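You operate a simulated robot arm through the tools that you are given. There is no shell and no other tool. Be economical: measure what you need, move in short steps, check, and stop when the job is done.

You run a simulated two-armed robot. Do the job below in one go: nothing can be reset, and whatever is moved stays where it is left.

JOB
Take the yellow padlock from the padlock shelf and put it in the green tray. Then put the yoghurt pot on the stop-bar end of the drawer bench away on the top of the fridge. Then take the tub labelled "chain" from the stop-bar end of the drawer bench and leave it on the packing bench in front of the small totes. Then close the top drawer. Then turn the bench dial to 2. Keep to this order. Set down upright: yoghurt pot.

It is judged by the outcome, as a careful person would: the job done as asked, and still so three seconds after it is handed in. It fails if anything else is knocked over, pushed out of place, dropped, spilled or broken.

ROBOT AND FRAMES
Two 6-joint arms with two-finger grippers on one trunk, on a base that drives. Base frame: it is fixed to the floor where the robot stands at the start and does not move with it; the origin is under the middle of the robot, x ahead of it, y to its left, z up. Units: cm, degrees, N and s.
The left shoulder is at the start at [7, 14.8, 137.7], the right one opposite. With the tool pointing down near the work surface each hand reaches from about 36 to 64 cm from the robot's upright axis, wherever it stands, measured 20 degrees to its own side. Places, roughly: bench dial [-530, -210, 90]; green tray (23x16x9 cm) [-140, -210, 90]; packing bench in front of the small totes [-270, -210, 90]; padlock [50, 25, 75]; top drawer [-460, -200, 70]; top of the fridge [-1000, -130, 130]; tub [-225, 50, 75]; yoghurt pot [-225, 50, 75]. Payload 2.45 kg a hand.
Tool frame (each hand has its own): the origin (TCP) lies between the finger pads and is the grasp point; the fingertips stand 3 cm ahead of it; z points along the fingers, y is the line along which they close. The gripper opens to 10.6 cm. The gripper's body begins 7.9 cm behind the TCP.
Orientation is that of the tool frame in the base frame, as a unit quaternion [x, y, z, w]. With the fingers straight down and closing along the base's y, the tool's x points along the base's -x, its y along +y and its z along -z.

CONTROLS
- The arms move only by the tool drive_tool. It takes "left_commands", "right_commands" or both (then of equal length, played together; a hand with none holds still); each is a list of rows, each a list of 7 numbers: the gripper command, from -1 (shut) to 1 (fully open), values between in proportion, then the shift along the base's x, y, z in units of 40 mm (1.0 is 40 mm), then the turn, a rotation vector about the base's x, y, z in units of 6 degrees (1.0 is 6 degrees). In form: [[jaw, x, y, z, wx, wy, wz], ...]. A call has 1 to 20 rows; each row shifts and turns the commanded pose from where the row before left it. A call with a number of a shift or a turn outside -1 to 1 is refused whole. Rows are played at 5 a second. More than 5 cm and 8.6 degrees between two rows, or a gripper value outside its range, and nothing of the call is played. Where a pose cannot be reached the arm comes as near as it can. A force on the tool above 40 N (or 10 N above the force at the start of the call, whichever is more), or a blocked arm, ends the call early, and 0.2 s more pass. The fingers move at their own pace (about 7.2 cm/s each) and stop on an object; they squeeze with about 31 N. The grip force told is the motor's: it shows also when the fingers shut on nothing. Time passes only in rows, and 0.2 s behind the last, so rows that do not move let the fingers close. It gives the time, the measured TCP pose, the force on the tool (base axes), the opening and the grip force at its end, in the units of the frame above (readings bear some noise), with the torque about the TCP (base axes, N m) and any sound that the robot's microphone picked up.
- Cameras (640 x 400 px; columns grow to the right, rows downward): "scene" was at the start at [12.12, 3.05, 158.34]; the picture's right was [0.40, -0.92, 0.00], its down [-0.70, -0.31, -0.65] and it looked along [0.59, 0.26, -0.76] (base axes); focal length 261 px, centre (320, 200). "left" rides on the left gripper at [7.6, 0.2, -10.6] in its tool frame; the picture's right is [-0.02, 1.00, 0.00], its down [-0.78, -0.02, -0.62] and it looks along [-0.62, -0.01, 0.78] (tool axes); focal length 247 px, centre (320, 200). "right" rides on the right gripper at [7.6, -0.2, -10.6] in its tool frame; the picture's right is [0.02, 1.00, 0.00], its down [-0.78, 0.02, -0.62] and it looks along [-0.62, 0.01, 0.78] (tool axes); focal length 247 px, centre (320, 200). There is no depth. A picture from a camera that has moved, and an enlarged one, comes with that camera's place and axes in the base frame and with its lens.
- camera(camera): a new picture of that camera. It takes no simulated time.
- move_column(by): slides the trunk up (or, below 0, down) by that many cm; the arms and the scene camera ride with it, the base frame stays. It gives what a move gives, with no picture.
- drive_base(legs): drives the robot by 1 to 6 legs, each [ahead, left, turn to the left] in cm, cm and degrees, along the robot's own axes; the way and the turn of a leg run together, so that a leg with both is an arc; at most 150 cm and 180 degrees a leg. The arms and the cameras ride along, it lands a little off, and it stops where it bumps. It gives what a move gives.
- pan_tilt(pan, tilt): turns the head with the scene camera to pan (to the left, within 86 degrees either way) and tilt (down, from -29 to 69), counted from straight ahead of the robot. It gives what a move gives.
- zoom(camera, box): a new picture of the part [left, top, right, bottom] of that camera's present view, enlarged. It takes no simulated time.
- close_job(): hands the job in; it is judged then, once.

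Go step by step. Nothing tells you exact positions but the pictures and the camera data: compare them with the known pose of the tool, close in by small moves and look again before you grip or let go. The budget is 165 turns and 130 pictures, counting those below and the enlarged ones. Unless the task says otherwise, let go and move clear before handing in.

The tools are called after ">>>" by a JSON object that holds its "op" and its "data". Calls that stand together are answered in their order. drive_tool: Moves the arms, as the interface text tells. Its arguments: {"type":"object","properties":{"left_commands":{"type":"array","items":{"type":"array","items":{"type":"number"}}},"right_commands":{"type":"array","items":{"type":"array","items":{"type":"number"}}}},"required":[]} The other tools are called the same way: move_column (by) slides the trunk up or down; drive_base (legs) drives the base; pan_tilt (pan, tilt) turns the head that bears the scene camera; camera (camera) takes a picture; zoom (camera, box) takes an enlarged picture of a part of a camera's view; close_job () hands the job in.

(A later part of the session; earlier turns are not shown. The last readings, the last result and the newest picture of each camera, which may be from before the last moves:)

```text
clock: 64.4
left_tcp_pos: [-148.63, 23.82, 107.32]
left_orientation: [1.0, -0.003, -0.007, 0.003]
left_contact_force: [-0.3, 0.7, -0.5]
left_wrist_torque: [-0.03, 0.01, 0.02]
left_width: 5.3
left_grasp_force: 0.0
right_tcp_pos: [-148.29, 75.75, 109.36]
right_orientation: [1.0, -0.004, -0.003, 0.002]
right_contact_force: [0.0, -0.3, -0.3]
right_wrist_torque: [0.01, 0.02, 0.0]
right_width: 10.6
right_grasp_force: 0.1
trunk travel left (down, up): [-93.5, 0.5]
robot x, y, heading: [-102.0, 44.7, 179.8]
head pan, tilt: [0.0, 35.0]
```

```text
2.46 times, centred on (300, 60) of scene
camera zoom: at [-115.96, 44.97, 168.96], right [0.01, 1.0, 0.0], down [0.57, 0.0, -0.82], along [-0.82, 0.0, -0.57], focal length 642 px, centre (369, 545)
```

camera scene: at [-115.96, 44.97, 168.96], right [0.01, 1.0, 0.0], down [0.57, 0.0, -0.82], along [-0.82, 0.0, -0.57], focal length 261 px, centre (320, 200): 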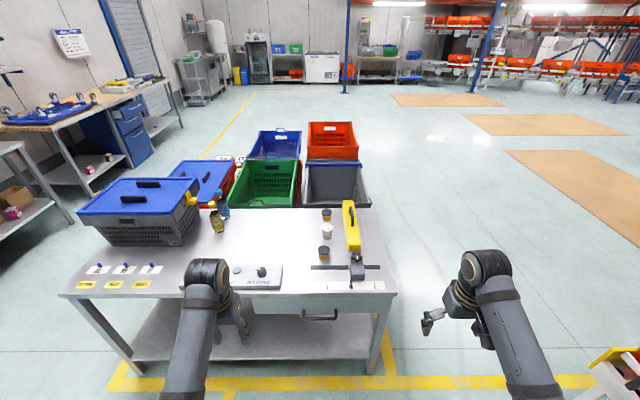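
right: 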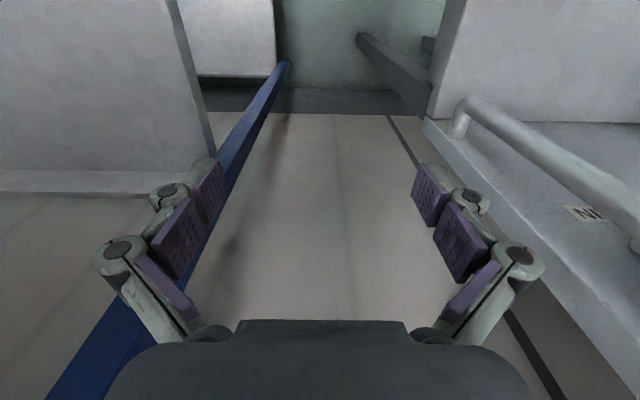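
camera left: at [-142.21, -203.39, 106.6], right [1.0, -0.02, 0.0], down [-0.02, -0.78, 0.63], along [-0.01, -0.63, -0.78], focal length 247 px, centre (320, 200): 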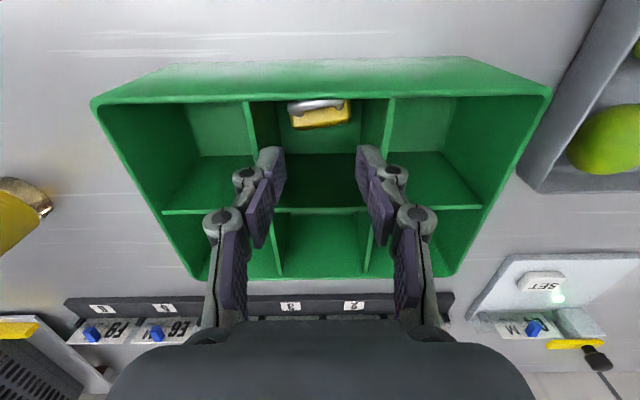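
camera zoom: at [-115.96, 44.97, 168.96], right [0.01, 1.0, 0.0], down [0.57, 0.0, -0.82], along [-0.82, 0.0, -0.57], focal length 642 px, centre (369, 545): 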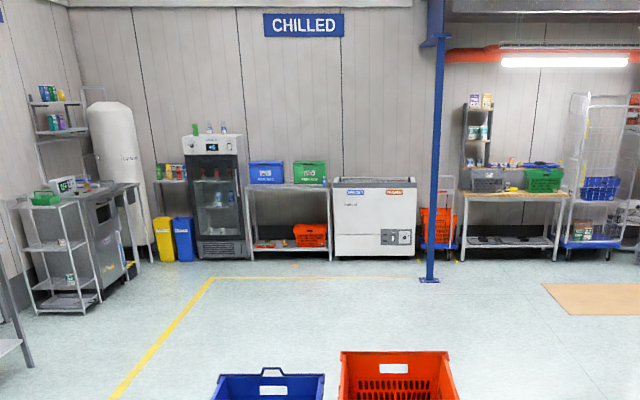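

The white pot is at about (−213, 49), between two dark-lidded tubs at x≈−199 and −227; stop-bar at y≥57. I'll drive closer for the left hand and look with its camera.

>>> {"op": "drive_base", "data": {"legs": [[0, -22, 0], [52, 0, 0]]}}

>>> {"op": "pan_tilt", "data": {"pan": 15, "tilt": 52}}

>>> {"op": "camera", "data": {"camera": "scene"}}

>>> {"op": "camera", "data": {"camera": "left"}}

```text
clock: 68.7
left_tcp_pos: [-199.48, 45.54, 107.45]
left_orientation: [1.0, -0.002, -0.007, 0.002]
left_contact_force: [0.1, 0.3, 0.6]
left_wrist_torque: [-0.01, 0.04, -0.01]
left_width: 5.33
left_grasp_force: 0.0
right_tcp_pos: [-199.05, 97.51, 109.53]
right_orientation: [1.0, -0.001, -0.003, 0.001]
right_contact_force: [-0.1, 0.7, 0.4]
right_wrist_torque: [0.0, -0.01, 0.02]
right_width: 10.6
right_grasp_force: 0.0
trunk travel left (down, up): [-93.5, 0.5]
robot x, y, heading: [-153.14, 66.93, 180.0]
head pan, tilt: [0.0, 35.0]
```

```text
clock: 69.5
left_tcp_pos: [-199.55, 45.41, 107.28]
left_orientation: [1.0, -0.002, -0.007, 0.002]
left_contact_force: [0.1, -0.1, -0.5]
left_wrist_torque: [0.01, 0.01, 0.02]
left_width: 5.32
left_grasp_force: 0.1
right_tcp_pos: [-199.27, 97.48, 109.38]
right_orientation: [1.0, 0.0, -0.001, 0.002]
right_contact_force: [-0.4, 0.1, 0.2]
right_wrist_torque: [-0.03, 0.0, -0.02]
right_width: 10.61
right_grasp_force: 0.0
trunk travel left (down, up): [-93.5, 0.5]
robot x, y, heading: [-153.15, 66.56, 179.9]
head pan, tilt: [15.0, 52.0]
```

```text
94 pictures are left
camera scene: at [-165.45, 64.82, 166.53], right [-0.25, 0.97, 0.0], down [0.76, 0.2, -0.62], along [-0.6, -0.16, -0.79], focal length 261 px, centre (320, 200)
```

scene: 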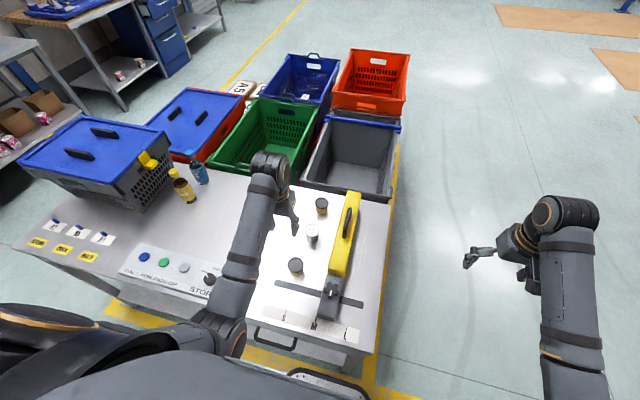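

```text
93 pictures are left
camera left: at [-191.69, 45.4, 117.77], right [-0.03, -1.0, 0.0], down [-0.78, 0.02, 0.63], along [-0.63, 0.01, -0.78], focal length 247 px, centre (320, 200)
```

left: 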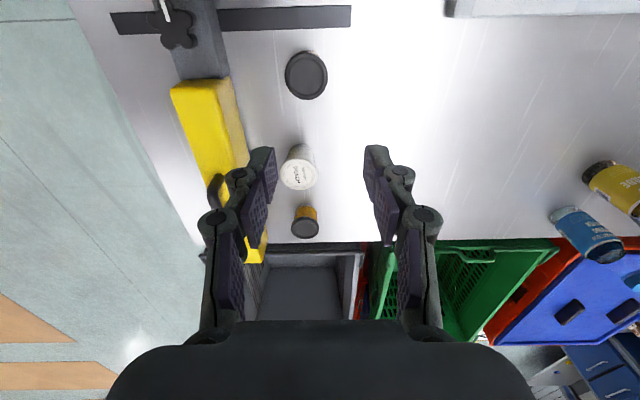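

>>> {"op": "zoom", "data": {"camera": "scene", "box": [270, 180, 370, 320]}}

>>> {"op": "zoom", "data": {"camera": "left", "box": [250, 40, 370, 250]}}

```text
2.86 times, centred on (320, 250) of scene
camera zoom: at [-165.45, 64.82, 166.53], right [-0.25, 0.97, 0.0], down [0.76, 0.2, -0.62], along [-0.6, -0.16, -0.79], focal length 746 px, centre (320, 57)
```

zoom: 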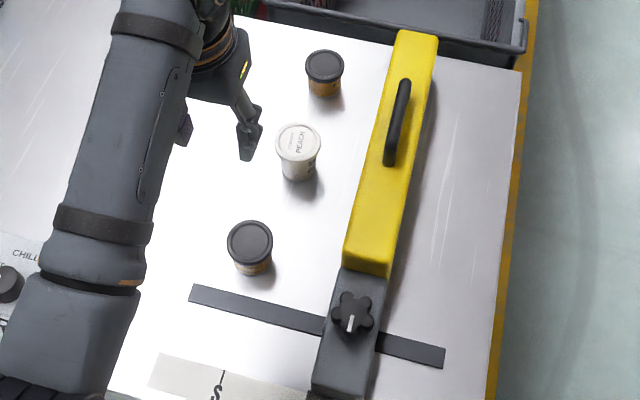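

```text
1.90 times, centred on (310, 145) of left
camera zoom: at [-191.69, 45.4, 117.77], right [-0.03, -1.0, 0.0], down [-0.78, 0.02, 0.63], along [-0.63, 0.01, -0.78], focal length 470 px, centre (339, 305)
```

zoom: 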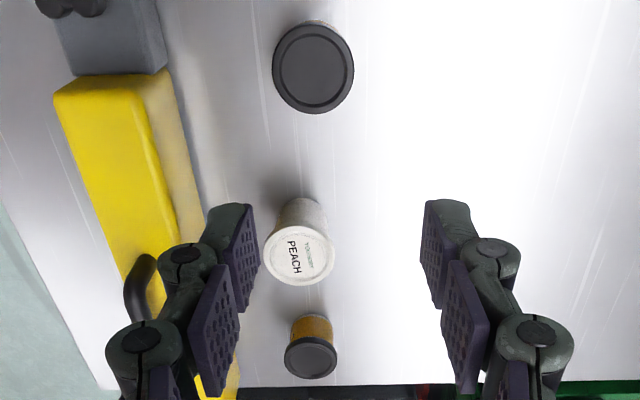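

The pot ("PEACH") top is at (−213.5, 49.0, 84). I'll align above it with jaws at 8 cm, lowering the trunk.

>>> {"op": "move_column", "data": {"by": -8.5}}

>>> {"op": "drive_tool", "data": {"left_commands": [[0.5, -0.7, 0.18, 0, 0, 0, 0], [0.5, -0.7, 0.18, 0, 0, 0, 0], [0.5, -0.7, 0.18, 0, 0, 0, 0], [0.5, -0.7, 0.18, 0, 0, 0, 0], [0.5, -0.7, 0.18, 0, 0, 0, 0], [0.5, 0, 0, -0.7, 0, 0, 0], [0.5, 0, 0, -0.7, 0, 0, 0], [0.5, 0, 0, 0, 0, 0, 0]]}}

>>> {"op": "camera", "data": {"camera": "left"}}

>>> {"op": "zoom", "data": {"camera": "scene", "box": [270, 150, 370, 290]}}

```text
clock: 70.7
left_tcp_pos: [-199.6, 45.48, 98.84]
left_orientation: [1.0, -0.003, -0.006, 0.003]
left_contact_force: [-0.3, -0.5, -0.1]
left_wrist_torque: [0.01, 0.0, 0.02]
left_width: 5.31
left_grasp_force: 0.1
right_tcp_pos: [-199.32, 97.41, 100.95]
right_orientation: [1.0, -0.001, -0.002, 0.001]
right_contact_force: [0.2, -0.4, -0.9]
right_wrist_torque: [0.01, 0.01, 0.05]
right_width: 10.6
right_grasp_force: 0.1
trunk travel left (down, up): [-85.0, 9.0]
robot x, y, heading: [-152.96, 66.54, 180.0]
head pan, tilt: [15.0, 52.0]
```

```text
clock: 72.5
left_tcp_pos: [-213.37, 49.27, 93.14]
left_orientation: [1.0, -0.003, -0.005, 0.001]
left_contact_force: [0.0, -0.3, -0.1]
left_wrist_torque: [0.01, -0.01, 0.01]
left_width: 7.94
left_grasp_force: 0.1
right_tcp_pos: [-199.39, 97.61, 100.88]
right_orientation: [1.0, -0.002, -0.002, 0.002]
right_contact_force: [-0.9, 0.7, -0.3]
right_wrist_torque: [-0.01, 0.03, 0.06]
right_width: 10.61
right_grasp_force: 0.1
trunk travel left (down, up): [-85.0, 9.0]
robot x, y, heading: [-153.11, 66.78, 179.7]
head pan, tilt: [15.0, 52.0]
```

```text
90 pictures are left
camera left: at [-205.64, 49.08, 103.71], right [-0.03, -1.0, 0.0], down [-0.78, 0.02, 0.63], along [-0.63, 0.01, -0.78], focal length 247 px, centre (320, 200)
```

left: 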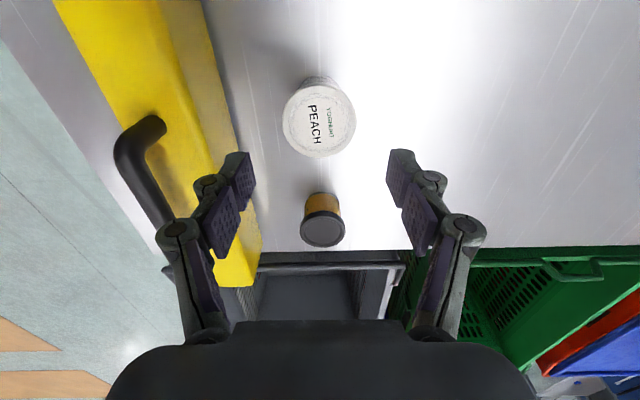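

```text
2.86 times, centred on (320, 220) of scene
camera zoom: at [-165.4, 64.84, 158.03], right [-0.26, 0.97, 0.0], down [0.76, 0.2, -0.62], along [-0.59, -0.16, -0.79], focal length 746 px, centre (320, 143)
```

zoom: 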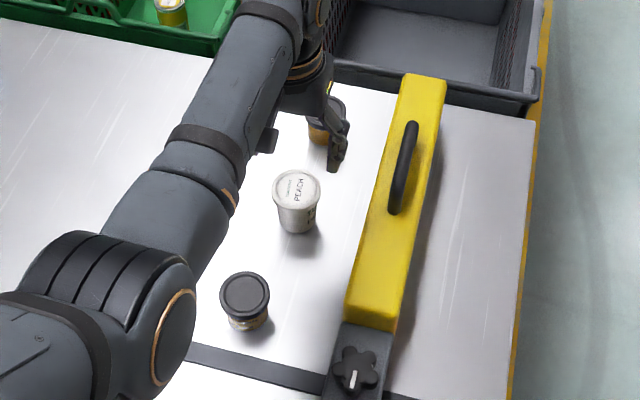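

Aligned over the pot. Descend to TCP z≈81.8 and close gently.

>>> {"op": "drive_tool", "data": {"left_commands": [[0.42, 0.08, 0, -0.7, 0, 0, 0], [0.42, 0, 0, -0.7, 0, 0, 0], [0.42, 0, 0, -0.7, 0, 0, 0], [0.42, 0, 0, -0.7, 0, 0, 0], [0.42, 0, 0, 0, 0, 0, 0], [0.2, 0, 0, 0, 0, 0, 0], [0.0, 0, 0, 0, 0, 0, 0], [-1, 0, 0, 0, 0, 0, 0], [-1, 0, 0, 0, 0, 0, 0]]}}

>>> {"op": "camera", "data": {"camera": "left"}}

```text
clock: 74.5
left_tcp_pos: [-212.63, 49.12, 82.38]
left_orientation: [1.0, -0.002, -0.007, 0.003]
left_contact_force: [-0.7, -0.1, 3.5]
left_wrist_torque: [0.01, 0.1, 0.0]
left_width: 5.89
left_grasp_force: 30.3
left hand out of reach, approached as far as the arm can: row 4
right_tcp_pos: [-199.22, 97.42, 100.89]
right_orientation: [1.0, -0.001, -0.002, 0.001]
right_contact_force: [-0.6, 0.3, 0.0]
right_wrist_torque: [0.03, -0.01, -0.03]
right_width: 10.61
right_grasp_force: 0.1
trunk travel left (down, up): [-85.0, 9.0]
robot x, y, heading: [-153.2, 66.67, 179.8]
head pan, tilt: [15.0, 52.0]
```

```text
88 pictures are left
camera left: at [-204.77, 49.03, 92.85], right [-0.03, -1.0, 0.0], down [-0.77, 0.02, 0.63], along [-0.63, 0.01, -0.77], focal length 247 px, centre (320, 200)
```

left: 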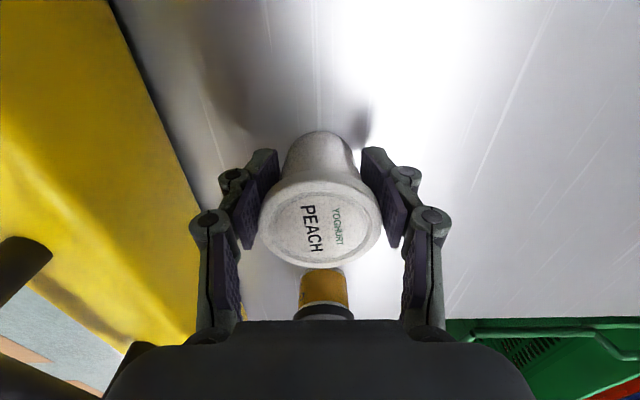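

Pot gripped (5.9 cm). Lift straight up and back toward the robot.

>>> {"op": "drive_tool", "data": {"left_commands": [[-1, 0, 0, 0.4, 0, 0, 0], [-1, 0, 0, 0.7, 0, 0, 0], [-1, 0, 0, 0.8, 0, 0, 0], [-1, 0, 0, 0.8, 0, 0, 0], [-1, 0.2, 0, 0.8, 0, 0, 0], [-1, 0.8, 0, 0.5, 0, 0, 0], [-1, 0.8, 0, 0.3, 0, 0, 0], [-1, 0.8, -0.1, 0.2, 0, 0, 0], [-1, 0.8, -0.2, 0, 0, 0, 0], [-1, 0, 0, 0, 0, 0, 0]]}}

>>> {"op": "camera", "data": {"camera": "left"}}

```text
clock: 76.7
left_tcp_pos: [-199.19, 48.05, 99.09]
left_orientation: [1.0, -0.001, -0.008, 0.001]
left_contact_force: [-0.1, 0.4, -1.1]
left_wrist_torque: [0.03, -0.02, 0.0]
left_width: 5.86
left_grasp_force: 30.4
left hand out of reach, approached as far as the arm can: row 8, 9
right_tcp_pos: [-199.37, 97.4, 100.9]
right_orientation: [1.0, -0.001, -0.001, 0.001]
right_contact_force: [0.3, 0.5, -0.5]
right_wrist_torque: [0.01, -0.03, 0.02]
right_width: 10.6
right_grasp_force: 0.1
trunk travel left (down, up): [-85.0, 9.0]
robot x, y, heading: [-152.79, 66.62, 180.1]
head pan, tilt: [15.0, 52.0]
```

```text
87 pictures are left
camera left: at [-191.33, 47.9, 109.56], right [-0.03, -1.0, 0.0], down [-0.77, 0.02, 0.63], along [-0.63, 0.01, -0.77], focal length 247 px, centre (320, 200)
```

left: 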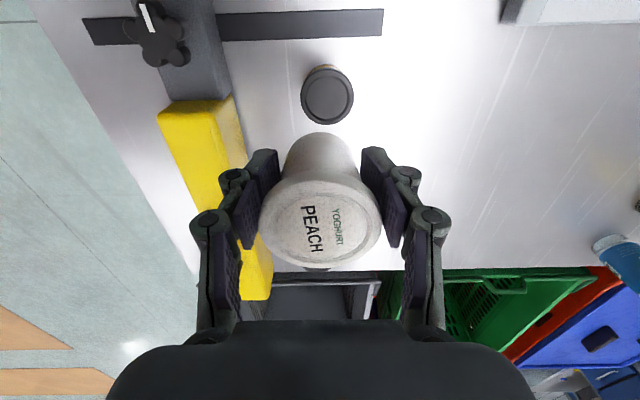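

Pot held upright. Before driving to the fridge, raise the trunk and look at the right-hand side for a clear path.

>>> {"op": "move_column", "data": {"by": 8.5}}

>>> {"op": "pan_tilt", "data": {"pan": -60, "tilt": 35}}

>>> {"op": "camera", "data": {"camera": "scene"}}

```text
clock: 77.9
left_tcp_pos: [-199.19, 47.97, 107.66]
left_orientation: [1.0, -0.002, -0.008, 0.002]
left_contact_force: [-0.9, -0.3, -1.0]
left_wrist_torque: [0.05, -0.02, 0.02]
left_width: 5.88
left_grasp_force: 31.2
right_tcp_pos: [-199.27, 97.49, 109.44]
right_orientation: [1.0, -0.001, -0.002, 0.0]
right_contact_force: [0.7, -0.1, 0.4]
right_wrist_torque: [0.0, -0.04, 0.01]
right_width: 10.58
right_grasp_force: 0.0
trunk travel left (down, up): [-93.5, 0.5]
robot x, y, heading: [-152.76, 67.01, 179.8]
head pan, tilt: [15.0, 52.0]
```

```text
clock: 79.4
left_tcp_pos: [-199.33, 48.0, 107.62]
left_orientation: [1.0, -0.004, -0.008, 0.002]
left_contact_force: [-0.7, 0.5, -2.0]
left_wrist_torque: [-0.01, 0.03, 0.03]
left_width: 5.85
left_grasp_force: 31.4
right_tcp_pos: [-199.28, 97.52, 109.48]
right_orientation: [1.0, -0.003, -0.002, 0.001]
right_contact_force: [0.2, 0.4, 0.4]
right_wrist_torque: [0.01, 0.01, 0.01]
right_width: 10.61
right_grasp_force: 0.0
trunk travel left (down, up): [-93.5, 0.5]
robot x, y, heading: [-153.55, 66.68, 179.8]
head pan, tilt: [-60.0, 35.0]
```

```text
86 pictures are left
camera scene: at [-162.52, 74.36, 168.97], right [0.87, 0.5, 0.0], down [0.29, -0.5, -0.82], along [-0.41, 0.71, -0.57], focal length 261 px, centre (320, 200)
```

scene: 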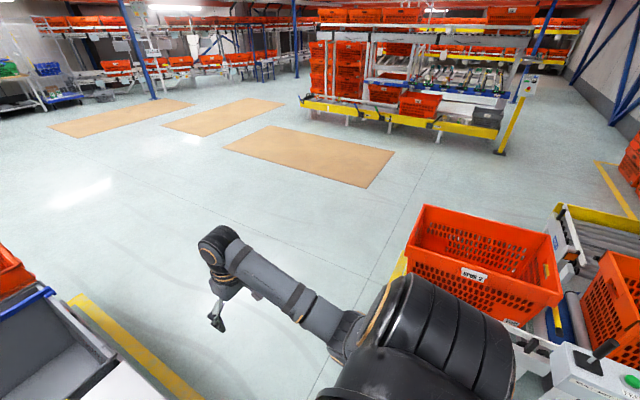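

Clear corridor on the right at y≈112. I'll strafe right, drive forward past the bench and totes, then strafe left toward the chilled area.

>>> {"op": "drive_base", "data": {"legs": [[0, -45, 0], [150, 0, 0], [150, 0, 0], [150, 0, 0], [100, 150, 0], [0, 60, 0]]}}

>>> {"op": "pan_tilt", "data": {"pan": 10, "tilt": 10}}

>>> {"op": "camera", "data": {"camera": "scene"}}

```text
refused: leg 5 is longer than a leg can be; nothing moved
```

```text
clock: 80.8
left_tcp_pos: [-199.17, 47.95, 107.59]
left_orientation: [1.0, -0.002, -0.008, 0.001]
left_contact_force: [-0.5, 0.3, -1.6]
left_wrist_torque: [-0.01, -0.02, 0.0]
left_width: 5.88
left_grasp_force: 31.2
right_tcp_pos: [-199.39, 97.51, 109.47]
right_orientation: [1.0, -0.002, -0.002, 0.001]
right_contact_force: [0.0, -0.1, -0.1]
right_wrist_torque: [-0.02, -0.01, 0.01]
right_width: 10.62
right_grasp_force: 0.1
trunk travel left (down, up): [-93.5, 0.5]
robot x, y, heading: [-153.21, 67.08, 179.9]
head pan, tilt: [10.0, 10.0]
```

```text
85 pictures are left
camera scene: at [-167.3, 65.15, 172.98], right [-0.17, 0.99, 0.0], down [0.17, 0.03, -0.98], along [-0.97, -0.17, -0.17], focal length 261 px, centre (320, 200)
```

scene: 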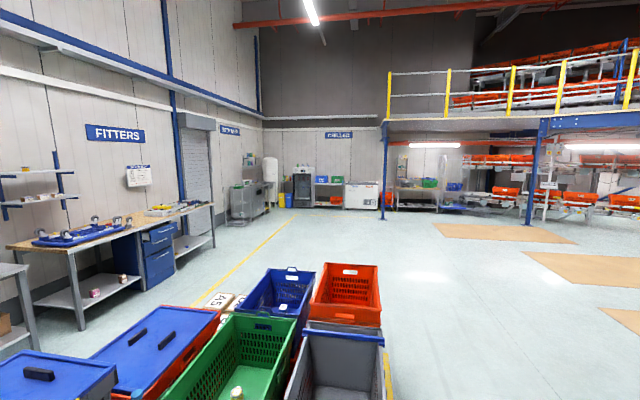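

>>> {"op": "drive_base", "data": {"legs": [[0, -45, 0], [150, 0, 0], [150, 0, 0], [150, 0, 0], [80, 100, 0], [40, 120, 0]]}}

>>> {"op": "camera", "data": {"camera": "scene"}}

```text
clock: 116.5
left_tcp_pos: [-764.73, -126.58, 107.49]
left_orientation: [1.0, -0.003, -0.008, 0.001]
left_contact_force: [0.0, -0.1, -2.9]
left_wrist_torque: [-0.01, -0.01, -0.01]
left_width: 5.85
left_grasp_force: 31.2
right_tcp_pos: [-764.61, -77.11, 109.46]
right_orientation: [1.0, -0.003, -0.003, 0.002]
right_contact_force: [-0.7, 0.4, 0.2]
right_wrist_torque: [-0.03, -0.02, -0.04]
right_width: 10.6
right_grasp_force: 0.1
trunk travel left (down, up): [-93.5, 0.5]
robot x, y, heading: [-718.75, -108.13, 179.6]
head pan, tilt: [10.0, 10.0]
```

```text
84 pictures are left
camera scene: at [-732.68, -109.49, 172.98], right [-0.17, 0.99, 0.0], down [0.17, 0.03, -0.98], along [-0.97, -0.17, -0.17], focal length 261 px, centre (320, 200)
```

scene: 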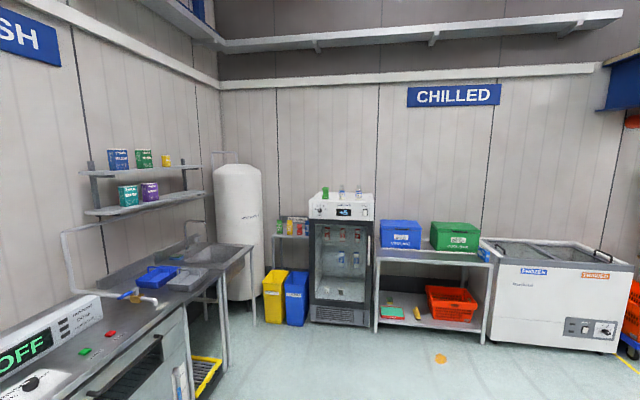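

The fridge is at roughly (−990, −132) with bottles on top, about z 130. I need to raise the pot above that: extend the arm forward and up here in the open first.

>>> {"op": "drive_tool", "data": {"left_commands": [[-1, -0.8, 0, 0.2, 0, 0, 0], [-1, -0.8, 0, 0.3, 0, 0, 0], [-1, -0.8, 0, 0.4, 0, 0, 0], [-1, -0.5, 0, 0.7, 0, 0, 0], [-1, -0.3, 0, 0.8, 0, 0, 0], [-1, 0, 0, 0.8, 0, 0, 0], [-1, 0, 0, 0.8, 0, 0, 0], [-1, 0, 0, 0.8, 0, 0, 0], [-1, 0, 0, 0.8, 0, 0, 0], [-1, 0, 0, 0.8, 0, 0, 0], [-1, 0, 0, 0.8, 0, 0, 0], [-1, 0, 0, 0, 0, 0, 0]]}}

>>> {"op": "camera", "data": {"camera": "left"}}

>>> {"op": "zoom", "data": {"camera": "scene", "box": [260, 160, 400, 260]}}

```text
clock: 119.1
left_tcp_pos: [-785.65, -126.01, 131.82]
left_orientation: [1.0, -0.002, -0.008, 0.002]
left_contact_force: [0.2, 1.0, -0.8]
left_wrist_torque: [-0.01, -0.02, -0.01]
left_width: 5.85
left_grasp_force: 31.0
left hand out of reach, approached as far as the arm can: row 5, 6, 7, 8, 9, 10, 11
right_tcp_pos: [-764.65, -77.15, 109.38]
right_orientation: [1.0, -0.003, -0.002, 0.001]
right_contact_force: [-0.2, -0.2, -0.3]
right_wrist_torque: [-0.01, 0.03, 0.01]
right_width: 10.58
right_grasp_force: 0.0
trunk travel left (down, up): [-93.5, 0.5]
robot x, y, heading: [-718.54, -108.1, 179.6]
head pan, tilt: [10.0, 10.0]
```

```text
83 pictures are left
camera left: at [-777.92, -126.25, 142.32], right [-0.03, -1.0, 0.0], down [-0.77, 0.02, 0.63], along [-0.63, 0.01, -0.77], focal length 247 px, centre (320, 200)
```

left: 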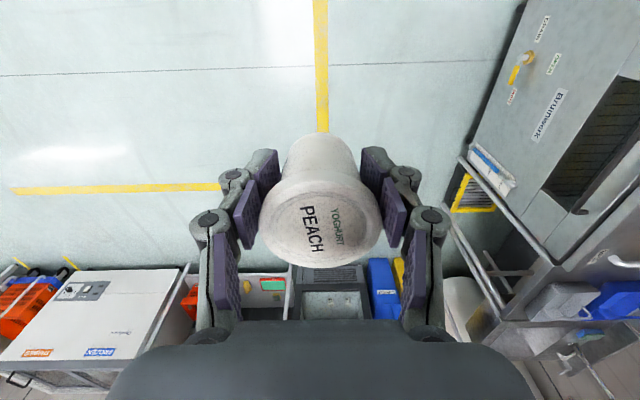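

```text
4.00 times, centred on (330, 210) of scene
camera zoom: at [-732.74, -109.57, 172.98], right [-0.17, 0.99, 0.0], down [0.17, 0.03, -0.98], along [-0.97, -0.17, -0.17], focal length 1044 px, centre (280, 160)
```

zoom: 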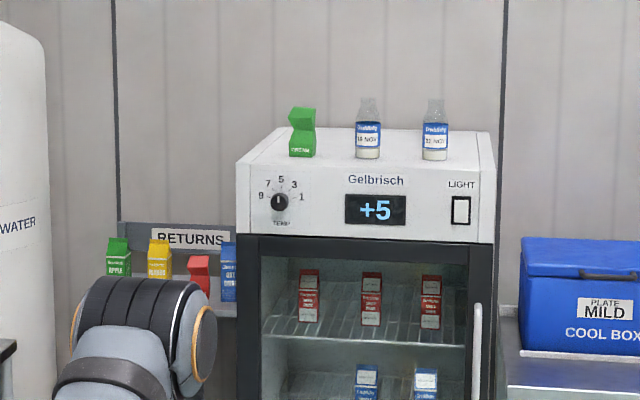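

The arm gets to z 131.8 tool-down when extended. I'll test how much higher it can go with a bit more reach and the last of the trunk travel.

>>> {"op": "move_column", "data": {"by": 0.5}}

>>> {"op": "drive_tool", "data": {"left_commands": [[-1, -0.5, 0, 0.4, 0, 0, 0], [-1, -0.3, 0, 0.5, 0, 0, 0], [-1, 0, 0, 0.5, 0, 0, 0], [-1, 0, 0, 0.5, 0, 0, 0], [-1, 0, 0, 0, 0, 0, 0]]}}

```text
clock: 119.7
left_tcp_pos: [-785.72, -126.14, 132.34]
left_orientation: [1.0, -0.003, -0.008, 0.002]
left_contact_force: [-0.6, 0.5, -1.1]
left_wrist_torque: [0.01, -0.01, -0.04]
left_width: 5.89
left_grasp_force: 30.6
right_tcp_pos: [-764.69, -77.11, 109.97]
right_orientation: [1.0, -0.002, -0.003, 0.0]
right_contact_force: [-0.8, -0.9, -0.8]
right_wrist_torque: [0.0, 0.01, 0.01]
right_width: 10.6
right_grasp_force: 0.0
trunk travel left (down, up): [-94.0, 0.0]
robot x, y, heading: [-718.59, -107.6, 179.7]
head pan, tilt: [10.0, 10.0]
```

```text
clock: 120.8
left_tcp_pos: [-786.6, -126.3, 138.64]
left_orientation: [1.0, -0.003, -0.008, 0.001]
left_contact_force: [0.4, -0.1, -0.9]
left_wrist_torque: [0.01, -0.05, 0.0]
left_width: 5.81
left_grasp_force: 30.5
left hand out of reach, approached as far as the arm can: row 2, 3, 4
right_tcp_pos: [-764.68, -77.14, 109.75]
right_orientation: [1.0, -0.003, -0.001, 0.001]
right_contact_force: [0.4, 0.3, -0.7]
right_wrist_torque: [-0.01, 0.02, -0.01]
right_width: 10.6
right_grasp_force: 0.1
trunk travel left (down, up): [-94.0, 0.0]
robot x, y, heading: [-718.41, -108.34, 179.8]
head pan, tilt: [10.0, 10.0]
```

Now TCP z 138.6, pot bottom ~133. Next I'll tuck the right hand aside a bit, approach the fridge by 140 cm and look at its top.

>>> {"op": "drive_tool", "data": {"right_commands": [[1, 0.6, 0.8, 0, 0, 0, 0], [1, 0.6, 0.8, 0, 0, 0, 0], [1, 0.6, 0.8, 0, 0, 0, 0], [1, 0.6, 0.8, 0, 0, 0, 0], [1, 0.6, 0.8, 0, 0, 0, 0]]}}

>>> {"op": "drive_base", "data": {"legs": [[140, 0, 0]]}}

>>> {"op": "pan_tilt", "data": {"pan": 10, "tilt": 20}}

>>> {"op": "camera", "data": {"camera": "scene"}}

>>> {"op": "camera", "data": {"camera": "left"}}

```text
clock: 122.0
left_tcp_pos: [-786.77, -126.4, 138.56]
left_orientation: [1.0, -0.002, -0.008, 0.002]
left_contact_force: [-0.6, -0.3, -2.5]
left_wrist_torque: [0.0, -0.07, -0.01]
left_width: 5.88
left_grasp_force: 31.4
right_tcp_pos: [-755.94, -65.77, 109.68]
right_orientation: [1.0, -0.003, -0.001, 0.002]
right_contact_force: [0.0, 0.1, -0.2]
right_wrist_torque: [0.03, 0.01, 0.01]
right_width: 10.61
right_grasp_force: 0.1
right hand out of reach, approached as far as the arm can: row 4, 5
trunk travel left (down, up): [-94.0, 0.0]
robot x, y, heading: [-719.05, -107.77, 179.7]
head pan, tilt: [10.0, 10.0]
```

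```text
clock: 129.0
left_tcp_pos: [-926.79, -123.57, 138.57]
left_orientation: [1.0, -0.011, -0.009, 0.002]
left_contact_force: [-0.6, -0.2, -1.2]
left_wrist_torque: [0.0, -0.01, -0.03]
left_width: 5.83
left_grasp_force: 31.0
right_tcp_pos: [-894.84, -63.45, 109.85]
right_orientation: [1.0, -0.011, -0.003, 0.001]
right_contact_force: [0.2, -0.1, 0.1]
right_wrist_torque: [0.0, 0.04, -0.02]
right_width: 10.58
right_grasp_force: 0.1
trunk travel left (down, up): [-94.0, 0.0]
robot x, y, heading: [-858.06, -106.59, 178.8]
head pan, tilt: [10.0, 10.0]
```

```text
clock: 129.7
left_tcp_pos: [-926.71, -123.38, 138.65]
left_orientation: [1.0, -0.01, -0.007, 0.002]
left_contact_force: [-0.6, -0.2, -2.4]
left_wrist_torque: [0.01, 0.0, 0.03]
left_width: 5.85
left_grasp_force: 30.9
right_tcp_pos: [-895.02, -63.41, 109.8]
right_orientation: [1.0, -0.01, -0.001, 0.002]
right_contact_force: [-0.4, 0.0, 0.2]
right_wrist_torque: [0.01, 0.0, 0.01]
right_width: 10.61
right_grasp_force: 0.0
trunk travel left (down, up): [-94.0, 0.0]
robot x, y, heading: [-857.94, -106.17, 178.6]
head pan, tilt: [10.0, 20.0]
```

```text
81 pictures are left
camera scene: at [-872.6, -107.57, 171.86], right [-0.15, 0.99, 0.0], down [0.34, 0.05, -0.94], along [-0.93, -0.14, -0.34], focal length 261 px, centre (320, 200)
```

scene: 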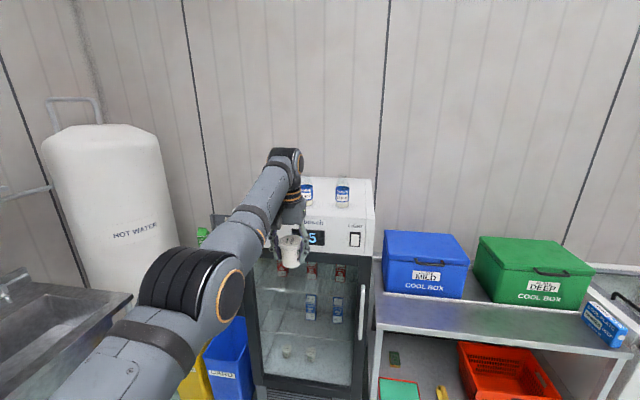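

```text
80 pictures are left
camera left: at [-918.87, -123.68, 149.08], right [-0.04, -1.0, 0.0], down [-0.77, 0.04, 0.63], along [-0.63, 0.02, -0.77], focal length 247 px, centre (320, 200)
```

left: 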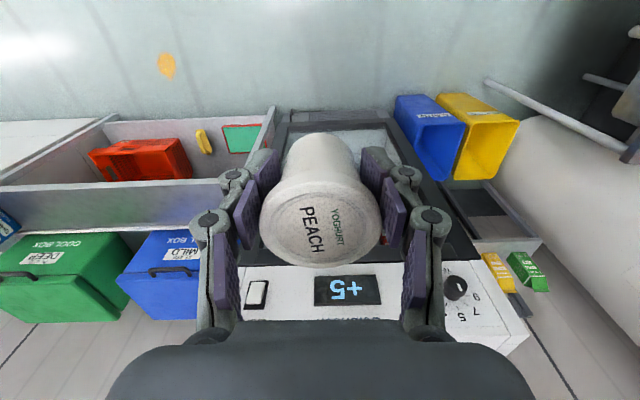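

>>> {"op": "zoom", "data": {"camera": "scene", "box": [230, 150, 400, 290]}}

>>> {"op": "zoom", "data": {"camera": "left", "box": [180, 220, 560, 400]}}

```text
2.86 times, centred on (315, 220) of scene
camera zoom: at [-872.6, -107.57, 171.86], right [-0.15, 0.99, 0.0], down [0.34, 0.05, -0.94], along [-0.93, -0.14, -0.34], focal length 746 px, centre (334, 143)
```

zoom: 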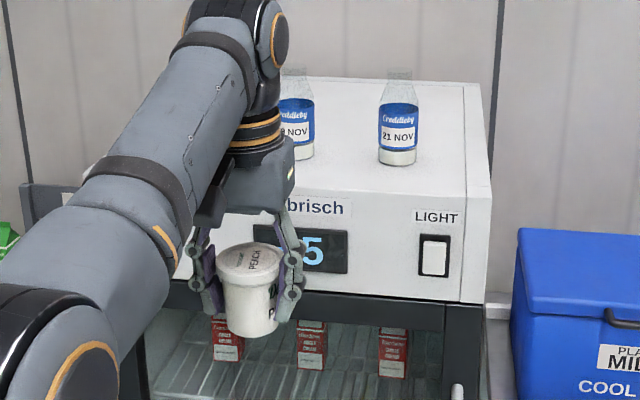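

```text
1.68 times, centred on (370, 310) of left
camera zoom: at [-918.87, -123.68, 149.08], right [-0.04, -1.0, 0.0], down [-0.77, 0.04, 0.63], along [-0.63, 0.02, -0.77], focal length 416 px, centre (236, 15)
```

zoom: 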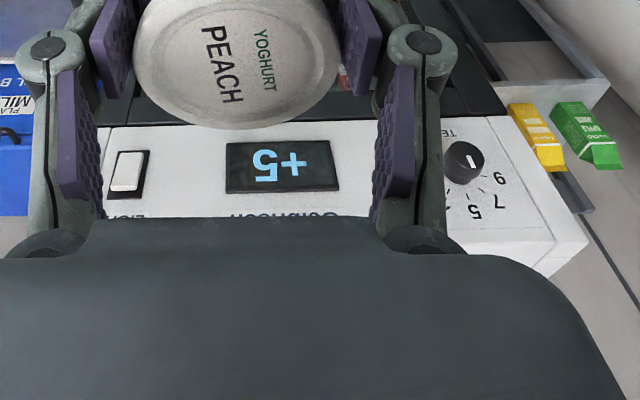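

The fridge top is at z≈129.4, front edge x≈−968.6, bottles at (−982, −130) and (−982, −114). I'll set the pot in front of and between them at about (−973.7, −122). Drive forward most of the way.

>>> {"op": "drive_base", "data": {"legs": [[43, 0, 0]]}}

>>> {"op": "camera", "data": {"camera": "left"}}

>>> {"op": "pan_tilt", "data": {"pan": 8, "tilt": 35}}

>>> {"op": "camera", "data": {"camera": "scene"}}

```text
clock: 132.4
left_tcp_pos: [-969.42, -121.83, 138.79]
left_orientation: [1.0, -0.015, -0.008, 0.001]
left_contact_force: [-1.3, -0.4, -1.0]
left_wrist_torque: [0.0, 0.04, 0.02]
left_width: 5.87
left_grasp_force: 31.0
right_tcp_pos: [-937.16, -61.94, 109.79]
right_orientation: [1.0, -0.015, -0.002, 0.001]
right_contact_force: [0.3, -0.7, 0.8]
right_wrist_torque: [0.01, 0.05, 0.0]
right_width: 10.59
right_grasp_force: 0.0
trunk travel left (down, up): [-94.0, 0.0]
robot x, y, heading: [-900.96, -104.98, 178.1]
head pan, tilt: [10.0, 20.0]
```

```text
77 pictures are left
camera left: at [-961.56, -122.1, 149.2], right [-0.05, -1.0, 0.0], down [-0.77, 0.04, 0.64], along [-0.63, 0.03, -0.77], focal length 247 px, centre (320, 200)
```

left: 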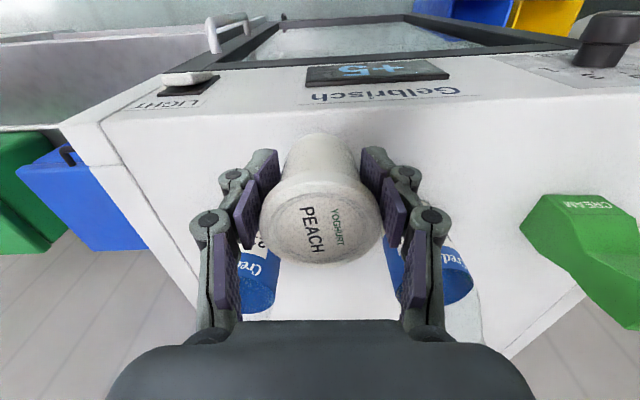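

```text
clock: 133.1
left_tcp_pos: [-969.72, -121.84, 138.53]
left_orientation: [1.0, -0.014, -0.008, 0.002]
left_contact_force: [0.9, 0.3, -1.0]
left_wrist_torque: [0.02, -0.02, 0.02]
left_width: 5.86
left_grasp_force: 30.5
right_tcp_pos: [-937.45, -61.93, 109.81]
right_orientation: [1.0, -0.015, -0.002, 0.001]
right_contact_force: [0.1, -1.1, 0.4]
right_wrist_torque: [-0.01, 0.0, 0.04]
right_width: 10.64
right_grasp_force: 0.0
trunk travel left (down, up): [-94.0, 0.0]
robot x, y, heading: [-900.91, -105.02, 178.3]
head pan, tilt: [8.0, 35.0]
```

```text
76 pictures are left
camera scene: at [-914.96, -106.01, 169.47], right [-0.11, 0.99, 0.0], down [0.57, 0.06, -0.82], along [-0.81, -0.09, -0.57], focal length 261 px, centre (320, 200)
```

scene: 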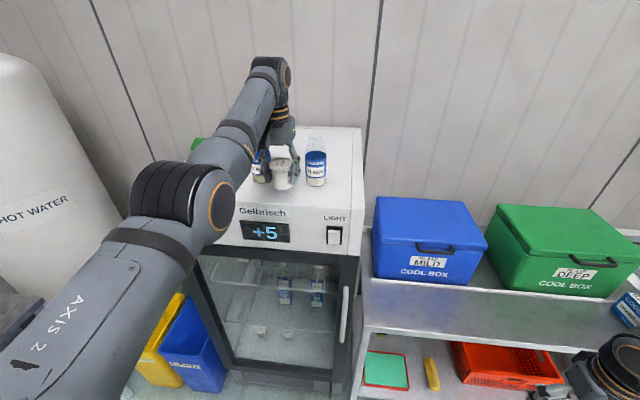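

Just at the front edge now; 4 cm further in puts the pot over the target spot with clearance to the bottles.

>>> {"op": "drive_base", "data": {"legs": [[4, 0, 0]]}}

>>> {"op": "zoom", "data": {"camera": "scene", "box": [200, 110, 380, 260]}}

>>> {"op": "camera", "data": {"camera": "left"}}

```text
clock: 134.0
left_tcp_pos: [-972.62, -121.68, 139.19]
left_orientation: [1.0, -0.014, -0.013, 0.002]
left_contact_force: [0.6, 0.3, -0.4]
left_wrist_torque: [-0.02, 0.11, 0.01]
left_width: 5.85
left_grasp_force: 30.9
right_tcp_pos: [-940.58, -61.95, 110.05]
right_orientation: [1.0, -0.015, -0.006, 0.0]
right_contact_force: [1.2, -0.8, -0.6]
right_wrist_torque: [0.01, 0.08, 0.02]
right_width: 10.61
right_grasp_force: 0.0
trunk travel left (down, up): [-94.0, 0.0]
robot x, y, heading: [-905.38, -105.15, 178.4]
head pan, tilt: [8.0, 35.0]
```

```text
2.67 times, centred on (290, 185) of scene
camera zoom: at [-917.64, -105.94, 169.58], right [-0.11, 0.99, 0.0], down [0.56, 0.06, -0.82], along [-0.82, -0.09, -0.57], focal length 696 px, centre (400, 240)
```

zoom: 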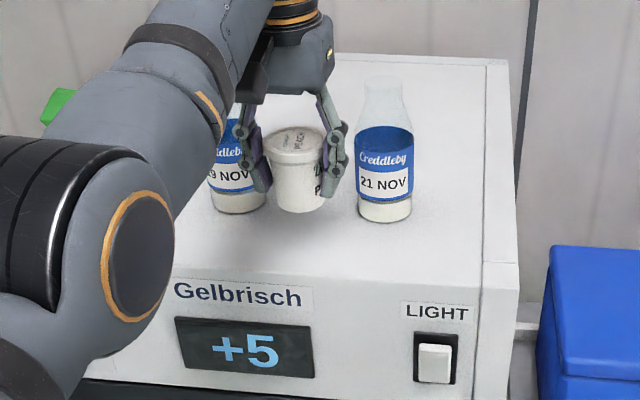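

```text
74 pictures are left
camera left: at [-964.66, -122.02, 149.6], right [-0.05, -1.0, 0.0], down [-0.77, 0.04, 0.64], along [-0.64, 0.03, -0.77], focal length 247 px, centre (320, 200)
```

left: 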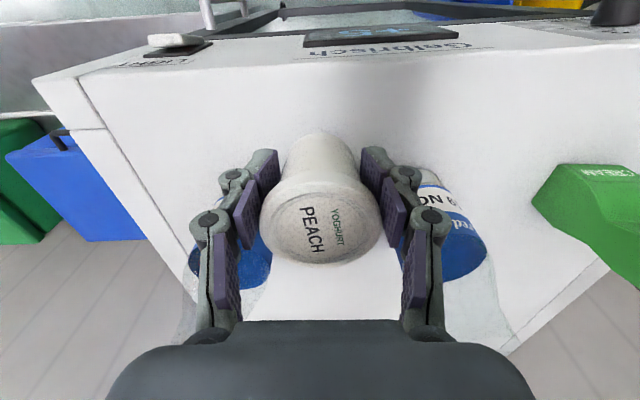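

Good clearance. Lower gently 3.5 cm and look.

>>> {"op": "drive_tool", "data": {"left_commands": [[-1, 0, 0, -0.3, 0, 0, 0], [-1, 0, 0, -0.3, 0, 0, 0], [-1, 0, 0, -0.3, 0, 0, 0], [-1, 0, 0, 0, 0, 0, 0]]}}

>>> {"op": "zoom", "data": {"camera": "scene", "box": [200, 110, 380, 260]}}

```text
clock: 135.0
left_tcp_pos: [-973.77, -121.68, 135.06]
left_orientation: [1.0, -0.015, -0.007, 0.001]
left_contact_force: [-0.7, 0.2, -2.0]
left_wrist_torque: [0.03, -0.09, -0.01]
left_width: 5.85
left_grasp_force: 31.5
right_tcp_pos: [-941.55, -61.85, 109.62]
right_orientation: [1.0, -0.015, -0.001, 0.001]
right_contact_force: [0.1, -0.2, -0.2]
right_wrist_torque: [-0.02, -0.05, 0.0]
right_width: 10.6
right_grasp_force: 0.1
trunk travel left (down, up): [-94.0, 0.0]
robot x, y, heading: [-904.9, -104.76, 178.6]
head pan, tilt: [8.0, 35.0]
```

```text
2.67 times, centred on (290, 185) of scene
camera zoom: at [-919.22, -105.88, 169.44], right [-0.11, 0.99, 0.0], down [0.57, 0.06, -0.82], along [-0.81, -0.09, -0.58], focal length 696 px, centre (400, 240)
```

zoom: 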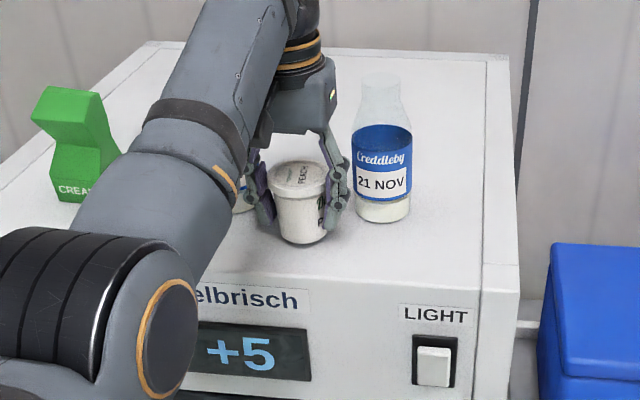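

>>> {"op": "drive_tool", "data": {"left_commands": [[-1, 0, 0, -0.1, 0, 0, 0], [-1, 0, 0, -0.08, 0, 0, 0], [-1, 0, 0, 0, 0, 0, 0]]}}

>>> {"op": "zoom", "data": {"camera": "scene", "box": [250, 150, 350, 220]}}

```text
clock: 135.8
left_tcp_pos: [-973.57, -121.73, 134.3]
left_orientation: [1.0, -0.015, -0.008, 0.002]
left_contact_force: [0.6, 1.0, -2.1]
left_wrist_torque: [0.01, -0.02, 0.01]
left_width: 5.83
left_grasp_force: 30.9
right_tcp_pos: [-941.38, -61.88, 109.77]
right_orientation: [1.0, -0.014, -0.001, 0.001]
right_contact_force: [-0.2, 0.3, 0.1]
right_wrist_torque: [-0.03, -0.02, 0.0]
right_width: 10.63
right_grasp_force: 0.0
trunk travel left (down, up): [-94.0, 0.0]
robot x, y, heading: [-905.24, -104.72, 178.4]
head pan, tilt: [8.0, 35.0]
```

```text
5.71 times, centred on (300, 185) of scene
camera zoom: at [-918.88, -105.89, 169.47], right [-0.11, 0.99, 0.0], down [0.57, 0.06, -0.82], along [-0.81, -0.09, -0.57], focal length 1491 px, centre (434, 286)
```

zoom: 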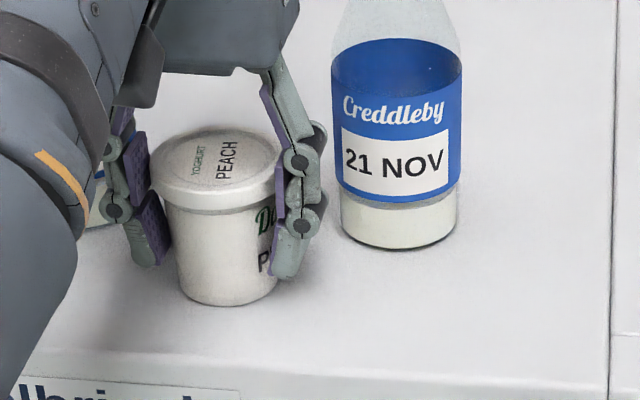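

Almost touching. Continue in tiny steps until the force shows contact.

>>> {"op": "drive_tool", "data": {"left_commands": [[-1, 0, 0, -0.06, 0, 0, 0], [-1, 0, 0, -0.06, 0, 0, 0], [-1, 0, 0, 0, 0, 0, 0]]}}

```text
clock: 136.6
left_tcp_pos: [-973.39, -121.67, 134.09]
left_orientation: [1.0, -0.015, -0.011, 0.001]
left_contact_force: [-6.0, -1.9, 23.1]
left_wrist_torque: [0.04, 0.1, -0.07]
left_width: 5.9
left_grasp_force: 30.7
right_tcp_pos: [-941.14, -61.81, 109.8]
right_orientation: [1.0, -0.015, -0.002, 0.001]
right_contact_force: [-0.6, 0.0, 0.6]
right_wrist_torque: [0.04, 0.01, 0.04]
right_width: 10.59
right_grasp_force: 0.0
trunk travel left (down, up): [-94.0, 0.0]
robot x, y, heading: [-905.0, -105.29, 178.4]
head pan, tilt: [8.0, 35.0]
```

Contact made (23 N). Release with a small opening and check.

>>> {"op": "drive_tool", "data": {"left_commands": [[-1, 0, 0, 0.06, 0, 0, 0], [0.2, 0, 0, 0, 0, 0, 0], [0.4, 0, 0, 0, 0, 0, 0], [0.4, 0, 0, 0, 0, 0, 0]]}}

>>> {"op": "zoom", "data": {"camera": "scene", "box": [230, 120, 370, 240]}}

>>> {"op": "camera", "data": {"camera": "left"}}

```text
clock: 137.6
left_tcp_pos: [-973.56, -121.66, 134.08]
left_orientation: [1.0, -0.015, -0.007, 0.002]
left_contact_force: [-0.4, -0.6, 0.4]
left_wrist_torque: [0.01, 0.03, 0.03]
left_width: 7.41
left_grasp_force: 0.0
right_tcp_pos: [-941.31, -61.82, 109.8]
right_orientation: [1.0, -0.015, -0.002, 0.002]
right_contact_force: [-0.9, 1.0, -0.3]
right_wrist_torque: [-0.02, 0.02, -0.01]
right_width: 10.61
right_grasp_force: 0.0
trunk travel left (down, up): [-94.0, 0.0]
robot x, y, heading: [-905.17, -105.09, 178.4]
head pan, tilt: [8.0, 35.0]
```

```text
3.33 times, centred on (300, 180) of scene
camera zoom: at [-918.85, -105.89, 169.47], right [-0.11, 0.99, 0.0], down [0.57, 0.06, -0.82], along [-0.81, -0.09, -0.57], focal length 870 px, centre (387, 267)
```

zoom: 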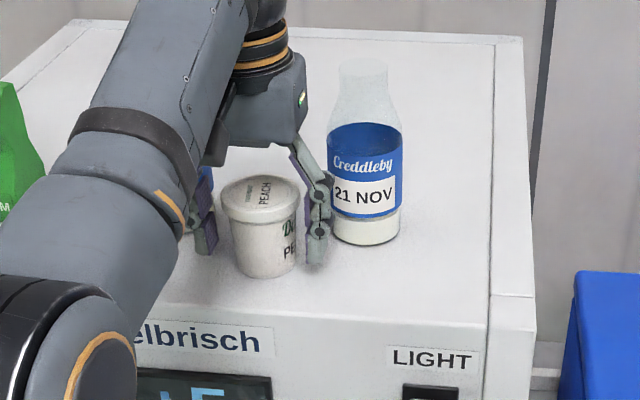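

```text
70 pictures are left
camera left: at [-965.7, -122.01, 144.56], right [-0.05, -1.0, 0.0], down [-0.77, 0.04, 0.63], along [-0.63, 0.03, -0.77], focal length 247 px, centre (320, 200)
```

left: 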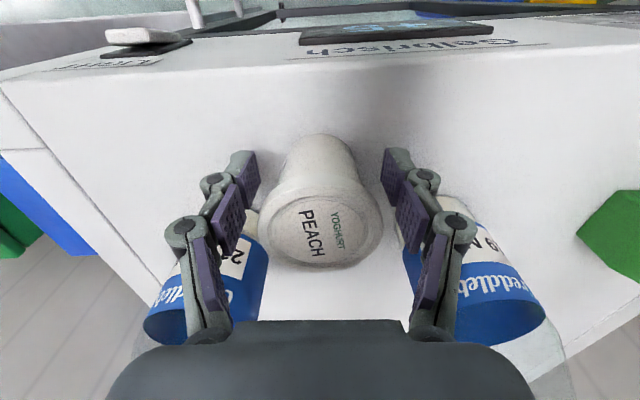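

The pot stands upright. Back straight out (fingers straddle it with clearance, palm above it).

>>> {"op": "drive_tool", "data": {"left_commands": [[0.48, 0, 0, 0.2, 0, 0, 0], [0.48, 0, 0, 0.2, 0, 0, 0], [0.48, 0, 0, 0, 0, 0, 0]]}}

>>> {"op": "drive_base", "data": {"legs": [[-40, 0, 0]]}}

>>> {"op": "camera", "data": {"camera": "scene"}}

```text
clock: 138.4
left_tcp_pos: [-973.51, -121.66, 135.7]
left_orientation: [1.0, -0.015, -0.007, 0.001]
left_contact_force: [-0.2, -0.8, -0.1]
left_wrist_torque: [0.01, 0.01, 0.02]
left_width: 7.87
left_grasp_force: 0.0
right_tcp_pos: [-941.29, -61.86, 109.71]
right_orientation: [1.0, -0.015, -0.002, 0.001]
right_contact_force: [0.6, -0.3, 0.9]
right_wrist_torque: [0.0, 0.0, -0.03]
right_width: 10.6
right_grasp_force: 0.1
trunk travel left (down, up): [-94.0, 0.0]
robot x, y, heading: [-905.06, -104.8, 178.6]
head pan, tilt: [8.0, 35.0]
```

```text
clock: 140.9
left_tcp_pos: [-934.7, -122.83, 135.58]
left_orientation: [1.0, -0.014, -0.007, 0.002]
left_contact_force: [-0.3, 1.1, 0.5]
left_wrist_torque: [-0.02, -0.03, 0.03]
left_width: 7.84
left_grasp_force: 0.0
right_tcp_pos: [-902.6, -63.02, 109.83]
right_orientation: [1.0, -0.014, -0.001, 0.001]
right_contact_force: [-0.8, 0.0, 0.6]
right_wrist_torque: [-0.03, 0.0, -0.02]
right_width: 10.59
right_grasp_force: 0.1
trunk travel left (down, up): [-94.0, 0.0]
robot x, y, heading: [-866.19, -106.04, 178.1]
head pan, tilt: [8.0, 35.0]
```

```text
69 pictures are left
camera scene: at [-880.22, -107.0, 169.44], right [-0.11, 0.99, 0.0], down [0.57, 0.06, -0.82], along [-0.81, -0.09, -0.58], focal length 261 px, centre (320, 200)
```

scene: 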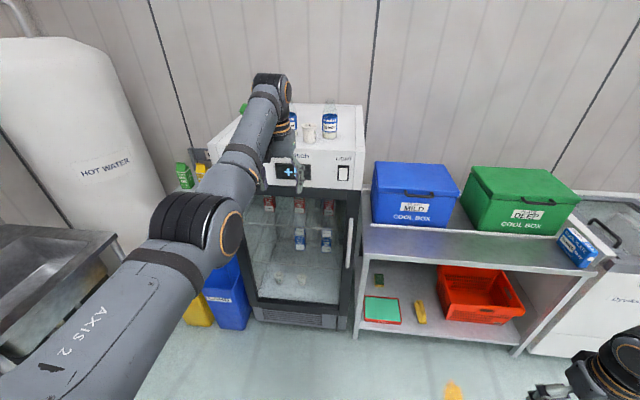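

The pot is safely on the fridge. I'll drive back along the same path in reverse to the drawer bench.

>>> {"op": "drive_base", "data": {"legs": [[-146, 0, 1.9], [-40, -120, 0], [-80, -100, 0], [-150, 0, 0], [-150, 0, 0]]}}

>>> {"op": "pan_tilt", "data": {"pan": 45, "tilt": 35}}

>>> {"op": "camera", "data": {"camera": "scene"}}

```text
clock: 174.1
left_tcp_pos: [-373.62, 98.67, 135.57]
left_orientation: [1.0, 0.002, -0.008, 0.002]
left_contact_force: [0.5, -0.9, 0.3]
left_wrist_torque: [-0.01, -0.05, 0.0]
left_width: 7.85
left_grasp_force: 0.1
right_tcp_pos: [-343.44, 159.54, 109.84]
right_orientation: [1.0, 0.003, -0.002, 0.002]
right_contact_force: [-0.1, -0.5, 0.4]
right_wrist_torque: [-0.01, -0.03, -0.01]
right_width: 10.61
right_grasp_force: 0.1
trunk travel left (down, up): [-94.0, 0.0]
robot x, y, heading: [-305.59, 117.44, -179.6]
head pan, tilt: [8.0, 35.0]
```

```text
clock: 175.1
left_tcp_pos: [-373.5, 98.62, 135.73]
left_orientation: [1.0, 0.002, -0.008, 0.002]
left_contact_force: [-0.7, 0.2, 0.0]
left_wrist_torque: [0.03, 0.0, 0.04]
left_width: 7.84
left_grasp_force: 0.0
right_tcp_pos: [-343.42, 159.46, 109.85]
right_orientation: [1.0, 0.002, -0.002, 0.002]
right_contact_force: [-0.3, 0.8, -0.6]
right_wrist_torque: [-0.01, -0.03, 0.02]
right_width: 10.59
right_grasp_force: 0.0
trunk travel left (down, up): [-94.0, 0.0]
robot x, y, heading: [-305.7, 117.47, -179.8]
head pan, tilt: [45.0, 35.0]
```

```text
68 pictures are left
camera scene: at [-316.89, 111.3, 169.47], right [-0.71, 0.7, 0.0], down [0.4, 0.41, -0.82], along [-0.58, -0.58, -0.57], focal length 261 px, centre (320, 200)
```

scene: 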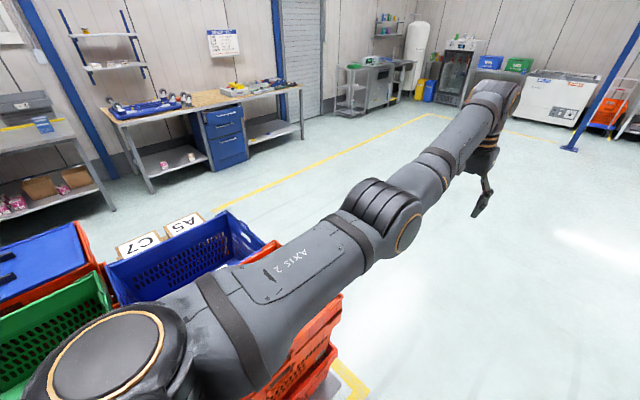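

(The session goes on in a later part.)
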